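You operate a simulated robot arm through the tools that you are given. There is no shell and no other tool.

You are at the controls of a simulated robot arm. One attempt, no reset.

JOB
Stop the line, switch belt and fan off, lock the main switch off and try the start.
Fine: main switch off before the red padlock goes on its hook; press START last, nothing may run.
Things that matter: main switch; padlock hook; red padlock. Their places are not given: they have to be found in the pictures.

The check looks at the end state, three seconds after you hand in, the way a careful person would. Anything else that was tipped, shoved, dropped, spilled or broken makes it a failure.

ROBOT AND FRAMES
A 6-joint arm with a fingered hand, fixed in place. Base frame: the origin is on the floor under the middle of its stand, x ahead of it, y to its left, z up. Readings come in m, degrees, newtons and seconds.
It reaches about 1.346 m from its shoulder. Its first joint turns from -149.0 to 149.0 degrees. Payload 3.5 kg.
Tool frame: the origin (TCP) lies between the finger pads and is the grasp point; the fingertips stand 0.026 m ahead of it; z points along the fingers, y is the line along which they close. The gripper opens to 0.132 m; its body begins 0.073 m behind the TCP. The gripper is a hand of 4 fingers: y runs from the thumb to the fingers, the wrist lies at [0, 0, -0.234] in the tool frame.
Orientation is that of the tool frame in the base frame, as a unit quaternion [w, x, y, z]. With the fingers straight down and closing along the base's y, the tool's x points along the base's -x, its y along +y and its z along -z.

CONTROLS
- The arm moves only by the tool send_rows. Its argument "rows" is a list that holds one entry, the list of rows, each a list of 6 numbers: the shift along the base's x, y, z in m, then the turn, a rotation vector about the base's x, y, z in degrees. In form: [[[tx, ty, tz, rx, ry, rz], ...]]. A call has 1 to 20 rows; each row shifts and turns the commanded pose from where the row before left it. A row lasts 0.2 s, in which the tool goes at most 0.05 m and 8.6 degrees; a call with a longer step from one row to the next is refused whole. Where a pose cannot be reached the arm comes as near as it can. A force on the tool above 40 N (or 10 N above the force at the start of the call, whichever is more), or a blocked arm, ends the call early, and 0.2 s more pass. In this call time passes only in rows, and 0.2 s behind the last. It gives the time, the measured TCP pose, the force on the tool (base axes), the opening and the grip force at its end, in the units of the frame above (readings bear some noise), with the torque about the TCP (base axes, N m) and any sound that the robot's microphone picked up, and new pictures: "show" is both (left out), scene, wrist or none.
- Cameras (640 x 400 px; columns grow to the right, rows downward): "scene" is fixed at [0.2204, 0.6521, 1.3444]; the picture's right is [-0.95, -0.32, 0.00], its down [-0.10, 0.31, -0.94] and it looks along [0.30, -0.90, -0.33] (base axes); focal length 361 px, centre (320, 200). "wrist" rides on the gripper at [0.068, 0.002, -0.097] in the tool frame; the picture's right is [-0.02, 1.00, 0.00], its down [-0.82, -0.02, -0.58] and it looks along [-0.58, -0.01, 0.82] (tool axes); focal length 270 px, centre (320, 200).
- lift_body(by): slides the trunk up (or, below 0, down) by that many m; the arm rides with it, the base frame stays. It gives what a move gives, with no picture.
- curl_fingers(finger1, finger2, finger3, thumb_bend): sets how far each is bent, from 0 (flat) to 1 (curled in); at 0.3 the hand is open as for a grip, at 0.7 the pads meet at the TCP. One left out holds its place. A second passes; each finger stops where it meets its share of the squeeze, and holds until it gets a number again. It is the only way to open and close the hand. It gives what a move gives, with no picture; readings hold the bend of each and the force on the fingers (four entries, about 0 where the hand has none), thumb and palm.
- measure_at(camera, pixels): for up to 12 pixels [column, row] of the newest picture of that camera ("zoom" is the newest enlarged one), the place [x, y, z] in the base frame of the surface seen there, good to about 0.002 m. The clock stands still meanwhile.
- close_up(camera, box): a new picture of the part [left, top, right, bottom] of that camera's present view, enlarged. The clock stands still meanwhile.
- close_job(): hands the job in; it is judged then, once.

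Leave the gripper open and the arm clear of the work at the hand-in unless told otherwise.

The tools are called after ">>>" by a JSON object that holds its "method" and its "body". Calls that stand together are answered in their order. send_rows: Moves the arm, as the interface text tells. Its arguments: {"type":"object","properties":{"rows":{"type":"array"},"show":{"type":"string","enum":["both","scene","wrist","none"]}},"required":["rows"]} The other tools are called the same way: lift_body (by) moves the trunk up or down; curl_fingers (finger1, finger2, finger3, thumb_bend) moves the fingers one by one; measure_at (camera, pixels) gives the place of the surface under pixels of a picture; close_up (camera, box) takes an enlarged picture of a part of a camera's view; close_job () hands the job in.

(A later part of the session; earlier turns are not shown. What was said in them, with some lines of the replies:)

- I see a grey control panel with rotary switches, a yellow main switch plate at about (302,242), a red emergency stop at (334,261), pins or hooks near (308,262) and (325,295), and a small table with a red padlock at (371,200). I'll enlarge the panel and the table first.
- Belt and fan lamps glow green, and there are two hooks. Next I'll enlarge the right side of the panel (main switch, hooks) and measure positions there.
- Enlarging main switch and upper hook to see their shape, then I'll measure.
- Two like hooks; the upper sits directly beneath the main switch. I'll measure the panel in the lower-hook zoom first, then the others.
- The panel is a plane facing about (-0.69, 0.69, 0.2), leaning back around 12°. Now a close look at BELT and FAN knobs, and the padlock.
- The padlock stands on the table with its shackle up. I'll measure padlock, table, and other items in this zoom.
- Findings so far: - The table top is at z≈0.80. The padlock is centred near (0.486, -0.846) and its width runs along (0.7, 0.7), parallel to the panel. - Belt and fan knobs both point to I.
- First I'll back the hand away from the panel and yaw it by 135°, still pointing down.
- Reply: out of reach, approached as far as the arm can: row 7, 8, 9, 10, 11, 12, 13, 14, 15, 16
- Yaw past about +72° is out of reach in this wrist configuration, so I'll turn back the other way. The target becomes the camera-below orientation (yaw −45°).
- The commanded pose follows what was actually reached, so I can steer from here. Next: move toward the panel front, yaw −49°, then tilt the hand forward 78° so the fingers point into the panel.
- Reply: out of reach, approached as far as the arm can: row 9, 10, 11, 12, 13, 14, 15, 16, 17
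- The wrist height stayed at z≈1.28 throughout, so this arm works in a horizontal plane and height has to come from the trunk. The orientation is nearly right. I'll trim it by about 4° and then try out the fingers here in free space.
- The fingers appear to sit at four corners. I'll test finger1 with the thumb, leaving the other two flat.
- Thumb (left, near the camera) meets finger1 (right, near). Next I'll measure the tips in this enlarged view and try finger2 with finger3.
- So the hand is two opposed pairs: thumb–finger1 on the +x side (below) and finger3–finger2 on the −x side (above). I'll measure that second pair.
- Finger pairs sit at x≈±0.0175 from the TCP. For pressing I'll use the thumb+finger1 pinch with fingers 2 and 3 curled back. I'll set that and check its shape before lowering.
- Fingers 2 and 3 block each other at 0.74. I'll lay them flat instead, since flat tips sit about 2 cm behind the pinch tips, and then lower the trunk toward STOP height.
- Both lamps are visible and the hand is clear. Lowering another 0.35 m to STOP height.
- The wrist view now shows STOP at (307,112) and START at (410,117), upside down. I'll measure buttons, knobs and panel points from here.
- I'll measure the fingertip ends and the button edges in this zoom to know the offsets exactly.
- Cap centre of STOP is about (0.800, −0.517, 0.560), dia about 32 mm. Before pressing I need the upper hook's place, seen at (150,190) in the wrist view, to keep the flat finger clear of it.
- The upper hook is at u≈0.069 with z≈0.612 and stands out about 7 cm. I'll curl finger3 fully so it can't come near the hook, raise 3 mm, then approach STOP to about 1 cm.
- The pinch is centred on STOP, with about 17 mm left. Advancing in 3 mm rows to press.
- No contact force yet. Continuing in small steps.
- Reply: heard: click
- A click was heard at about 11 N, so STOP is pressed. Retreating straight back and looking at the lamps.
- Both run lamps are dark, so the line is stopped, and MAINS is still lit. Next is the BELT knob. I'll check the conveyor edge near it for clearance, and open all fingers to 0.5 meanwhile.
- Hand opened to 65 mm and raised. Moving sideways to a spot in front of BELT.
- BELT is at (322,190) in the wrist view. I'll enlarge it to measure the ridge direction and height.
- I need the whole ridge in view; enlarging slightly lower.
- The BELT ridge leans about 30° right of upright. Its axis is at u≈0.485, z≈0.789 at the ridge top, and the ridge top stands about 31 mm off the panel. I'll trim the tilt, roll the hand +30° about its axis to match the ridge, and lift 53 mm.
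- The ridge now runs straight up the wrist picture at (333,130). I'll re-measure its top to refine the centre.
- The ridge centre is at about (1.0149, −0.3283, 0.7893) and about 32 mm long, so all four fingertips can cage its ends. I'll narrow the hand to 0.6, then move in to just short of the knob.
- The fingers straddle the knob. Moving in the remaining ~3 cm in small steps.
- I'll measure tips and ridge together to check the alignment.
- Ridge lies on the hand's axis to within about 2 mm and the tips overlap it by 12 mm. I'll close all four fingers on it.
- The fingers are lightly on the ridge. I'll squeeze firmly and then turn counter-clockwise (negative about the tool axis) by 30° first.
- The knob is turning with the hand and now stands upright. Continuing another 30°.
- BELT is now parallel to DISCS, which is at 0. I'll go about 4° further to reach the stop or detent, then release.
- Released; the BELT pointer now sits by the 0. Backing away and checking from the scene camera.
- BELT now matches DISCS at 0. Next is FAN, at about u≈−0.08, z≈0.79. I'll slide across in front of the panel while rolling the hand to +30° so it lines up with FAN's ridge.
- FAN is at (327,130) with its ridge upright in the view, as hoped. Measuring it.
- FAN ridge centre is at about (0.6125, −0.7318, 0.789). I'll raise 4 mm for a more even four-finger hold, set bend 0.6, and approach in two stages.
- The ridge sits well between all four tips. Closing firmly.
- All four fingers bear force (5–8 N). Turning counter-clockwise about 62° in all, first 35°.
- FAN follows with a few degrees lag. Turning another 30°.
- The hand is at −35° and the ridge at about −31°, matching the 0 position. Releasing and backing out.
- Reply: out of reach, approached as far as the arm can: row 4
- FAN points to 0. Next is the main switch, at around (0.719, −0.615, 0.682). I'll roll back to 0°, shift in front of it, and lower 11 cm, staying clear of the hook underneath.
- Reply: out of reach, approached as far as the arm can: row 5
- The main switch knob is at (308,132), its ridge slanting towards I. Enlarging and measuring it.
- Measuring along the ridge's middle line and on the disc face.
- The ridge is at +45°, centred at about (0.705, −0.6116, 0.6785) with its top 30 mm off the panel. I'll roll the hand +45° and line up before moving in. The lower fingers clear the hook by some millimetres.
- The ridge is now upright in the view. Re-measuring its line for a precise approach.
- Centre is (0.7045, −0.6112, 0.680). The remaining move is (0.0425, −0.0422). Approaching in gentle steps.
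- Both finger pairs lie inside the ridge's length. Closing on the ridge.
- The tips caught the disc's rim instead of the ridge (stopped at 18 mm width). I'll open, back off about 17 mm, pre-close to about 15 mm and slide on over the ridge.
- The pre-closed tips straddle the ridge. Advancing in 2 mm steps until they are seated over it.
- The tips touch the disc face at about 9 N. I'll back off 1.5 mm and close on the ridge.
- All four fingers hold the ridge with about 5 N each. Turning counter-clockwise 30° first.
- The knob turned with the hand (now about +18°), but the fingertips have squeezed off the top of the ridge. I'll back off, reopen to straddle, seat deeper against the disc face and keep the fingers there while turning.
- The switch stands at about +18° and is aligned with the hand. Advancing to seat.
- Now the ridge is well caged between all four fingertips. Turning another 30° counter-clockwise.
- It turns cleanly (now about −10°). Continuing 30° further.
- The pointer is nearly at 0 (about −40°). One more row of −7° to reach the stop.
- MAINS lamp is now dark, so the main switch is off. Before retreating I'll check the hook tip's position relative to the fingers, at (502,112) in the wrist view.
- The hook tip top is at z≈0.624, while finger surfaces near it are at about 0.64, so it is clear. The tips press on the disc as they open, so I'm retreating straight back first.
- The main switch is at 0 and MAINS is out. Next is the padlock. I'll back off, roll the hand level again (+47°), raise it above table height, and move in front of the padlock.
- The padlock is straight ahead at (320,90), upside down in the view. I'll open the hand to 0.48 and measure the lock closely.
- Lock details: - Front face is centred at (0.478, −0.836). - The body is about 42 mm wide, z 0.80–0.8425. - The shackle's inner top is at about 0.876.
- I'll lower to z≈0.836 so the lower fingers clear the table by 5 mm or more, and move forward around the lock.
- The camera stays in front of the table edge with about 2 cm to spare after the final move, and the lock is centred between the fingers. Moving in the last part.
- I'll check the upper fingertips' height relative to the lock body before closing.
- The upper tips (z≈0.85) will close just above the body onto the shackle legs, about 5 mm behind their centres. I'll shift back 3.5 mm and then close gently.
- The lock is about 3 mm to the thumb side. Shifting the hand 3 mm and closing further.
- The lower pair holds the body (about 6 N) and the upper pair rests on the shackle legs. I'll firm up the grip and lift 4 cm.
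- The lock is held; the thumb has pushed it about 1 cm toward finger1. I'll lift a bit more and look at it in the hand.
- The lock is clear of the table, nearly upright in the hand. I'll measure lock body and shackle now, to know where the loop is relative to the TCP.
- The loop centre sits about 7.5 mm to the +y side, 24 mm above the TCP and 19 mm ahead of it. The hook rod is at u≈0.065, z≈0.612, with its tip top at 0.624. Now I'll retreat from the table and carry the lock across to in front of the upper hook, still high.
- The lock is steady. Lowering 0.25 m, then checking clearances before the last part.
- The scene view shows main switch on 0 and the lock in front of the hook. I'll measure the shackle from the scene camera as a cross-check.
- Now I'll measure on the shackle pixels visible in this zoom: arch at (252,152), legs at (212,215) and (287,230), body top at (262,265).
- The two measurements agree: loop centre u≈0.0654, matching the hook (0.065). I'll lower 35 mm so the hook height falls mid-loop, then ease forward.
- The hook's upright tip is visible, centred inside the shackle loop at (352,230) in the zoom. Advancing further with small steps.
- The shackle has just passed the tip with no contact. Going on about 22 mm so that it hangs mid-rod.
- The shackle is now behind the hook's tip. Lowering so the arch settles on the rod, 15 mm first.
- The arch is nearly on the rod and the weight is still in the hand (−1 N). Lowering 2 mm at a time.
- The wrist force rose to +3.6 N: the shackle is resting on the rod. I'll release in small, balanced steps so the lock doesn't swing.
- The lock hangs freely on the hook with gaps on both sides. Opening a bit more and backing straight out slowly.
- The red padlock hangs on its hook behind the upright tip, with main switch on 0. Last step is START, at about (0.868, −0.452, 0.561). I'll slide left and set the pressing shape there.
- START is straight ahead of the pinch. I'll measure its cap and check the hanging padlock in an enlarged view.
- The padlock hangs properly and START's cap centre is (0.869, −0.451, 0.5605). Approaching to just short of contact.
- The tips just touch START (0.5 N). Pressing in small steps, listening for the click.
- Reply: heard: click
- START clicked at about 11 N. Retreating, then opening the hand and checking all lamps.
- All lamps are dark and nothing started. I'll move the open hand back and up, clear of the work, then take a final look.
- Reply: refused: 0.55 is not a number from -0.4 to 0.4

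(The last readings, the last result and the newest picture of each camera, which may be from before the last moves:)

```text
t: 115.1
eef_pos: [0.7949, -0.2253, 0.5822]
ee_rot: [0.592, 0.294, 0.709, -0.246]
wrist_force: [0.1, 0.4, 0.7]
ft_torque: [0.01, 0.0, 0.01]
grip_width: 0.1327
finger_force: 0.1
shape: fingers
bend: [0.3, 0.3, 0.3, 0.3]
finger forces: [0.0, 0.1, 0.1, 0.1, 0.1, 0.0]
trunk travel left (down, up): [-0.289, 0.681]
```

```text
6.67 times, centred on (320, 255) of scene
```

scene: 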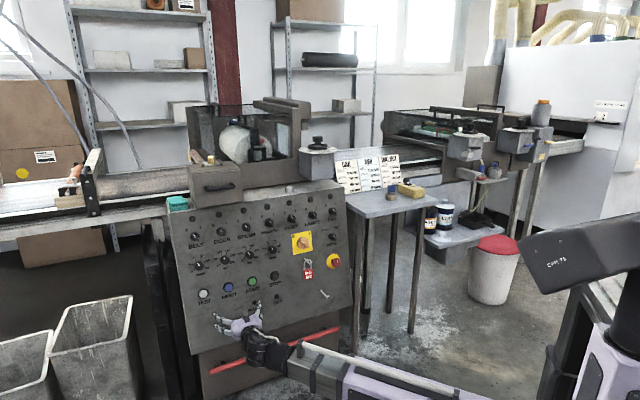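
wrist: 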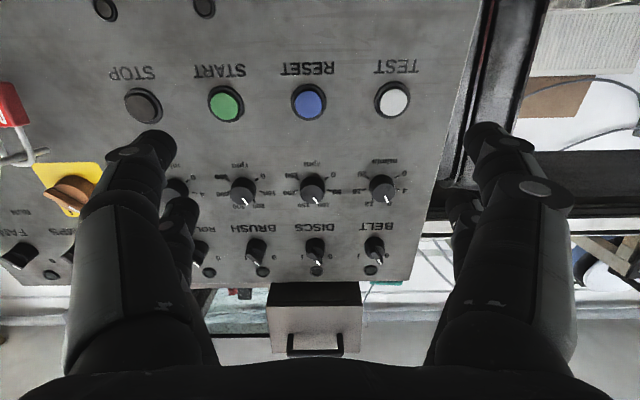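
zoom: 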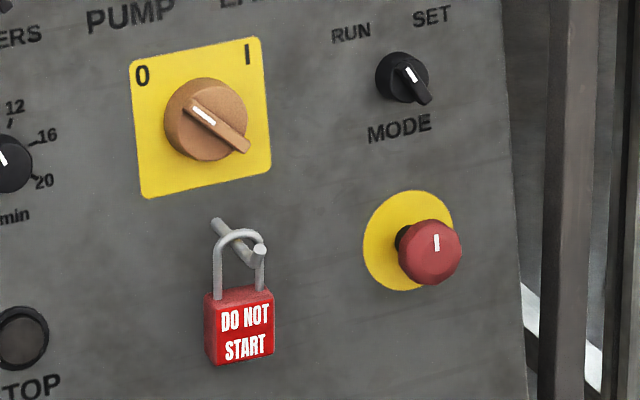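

The trunk limit per call is 0.4 m. The hand is already 20 cm off the panel, so I'll raise it 0.4 m to be fully clear and look once more.

>>> {"method": "lift_body", "body": {"by": 0.4}}

>>> {"method": "send_rows", "body": {"rows": [[[0, 0, 0, 0, 0, 0]]]}}

>>> {"method": "close_up", "body": {"camera": "scene", "box": [160, 180, 360, 320]}}

>>> {"method": "close_up", "body": {"camera": "scene", "box": [180, 200, 240, 245]}}

>>> {"method": "close_up", "body": {"camera": "scene", "box": [300, 190, 350, 225]}}

```text
t: 119.0
eef_pos: [0.796, -0.2253, 0.9837]
ee_rot: [0.592, 0.294, 0.709, -0.247]
wrist_force: [-0.2, -0.3, -0.3]
ft_torque: [0.0, -0.02, 0.01]
grip_width: 0.1329
finger_force: 0.0
shape: fingers
bend: [0.3, 0.3, 0.3, 0.3]
finger forces: [0.1, 0.0, 0.0, 0.0, 0.1, 0.1]
trunk travel left (down, up): [-0.689, 0.281]
```

```text
t: 119.4
eef_pos: [0.7963, -0.2247, 0.9841]
ee_rot: [0.591, 0.294, 0.709, -0.247]
wrist_force: [0.1, -0.8, -0.1]
ft_torque: [0.02, -0.04, -0.03]
grip_width: 0.1326
finger_force: 0.1
shape: fingers
bend: [0.3, 0.3, 0.3, 0.3]
finger forces: [0.0, 0.0, 0.0, 0.0, 0.0, 0.0]
trunk travel left (down, up): [-0.689, 0.281]
```

scene: 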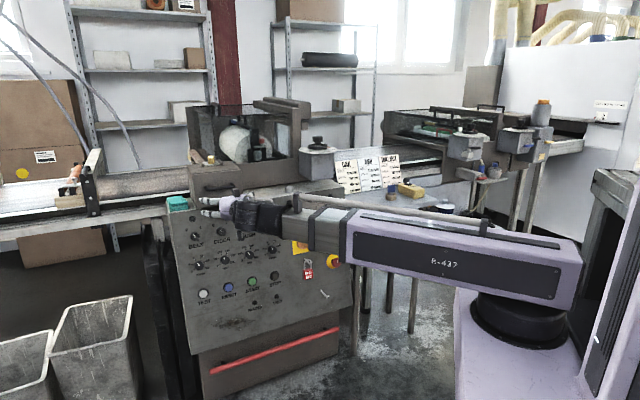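
wrist: 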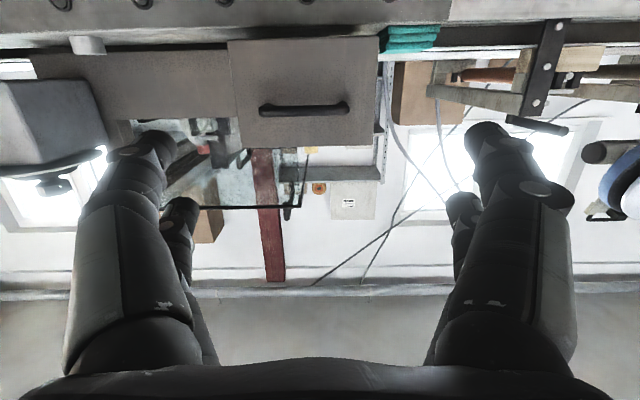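

```text
2.86 times, centred on (260, 250) of scene
```

zoom: 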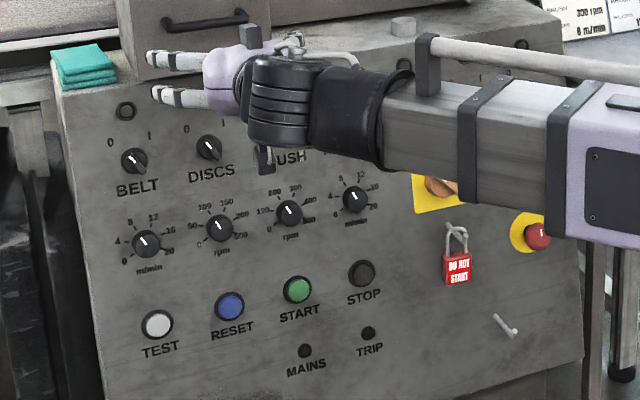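

```text
8.89 times, centred on (210, 222) of scene
```

zoom: 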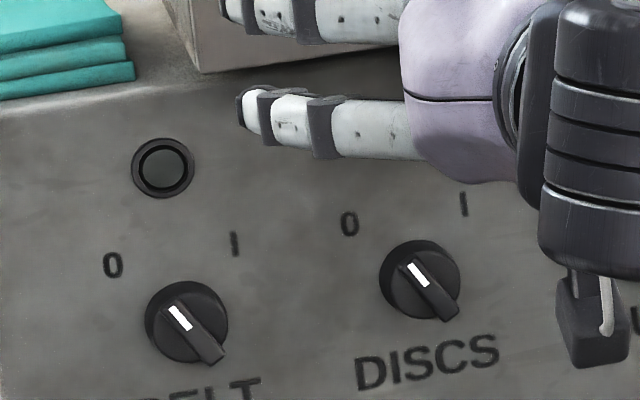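

```text
11.43 times, centred on (325, 208) of scene
```

zoom: 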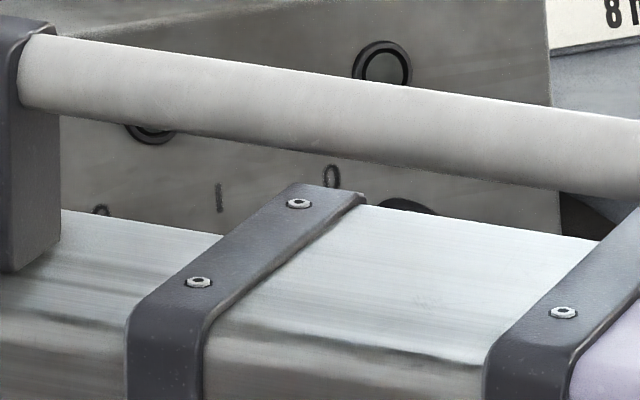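

Final state, from the last pictures:
- BELT points to 0; FAN and the main switch were both seen at 0 before the arm rose and covered them.
- The red padlock hangs on the hook under the main switch.
- MAINS, TRIP and the belt and fan lamps are dark, so nothing started after START.
- The hand is open and the arm is clear of the panel.

Handing in.

>>> {"method": "close_job", "body": {}}

```text
The job is handed in.
```

I've handed the job in. The line is stopped and locked off, and nothing ran when I pressed START. The check's verdict hasn't come back to me.

1. **STOP:** I pressed it and heard a click. The belt and fan lamps both went dark.
2. **Belt and fan:** I turned both knobs to 0.
3. **Main switch:** I turned it to 0 and the MAINS lamp went out. This was before the padlock went on.
4. **Padlock:** I moved the red padlock from the table to the hook directly under the main switch. There is a second, identical hook lower on the panel and neither is labelled. I chose the upper one because it sits beside the main switch.
5. **START:** I pressed it last and heard a click. All lamps stayed dark.

I saw nothing else moved or knocked over. The hand is open and the arm is clear of the panel. In the very last picture the arm covers the fan knob and most of the main switch, but both showed 0 just before I raised it.
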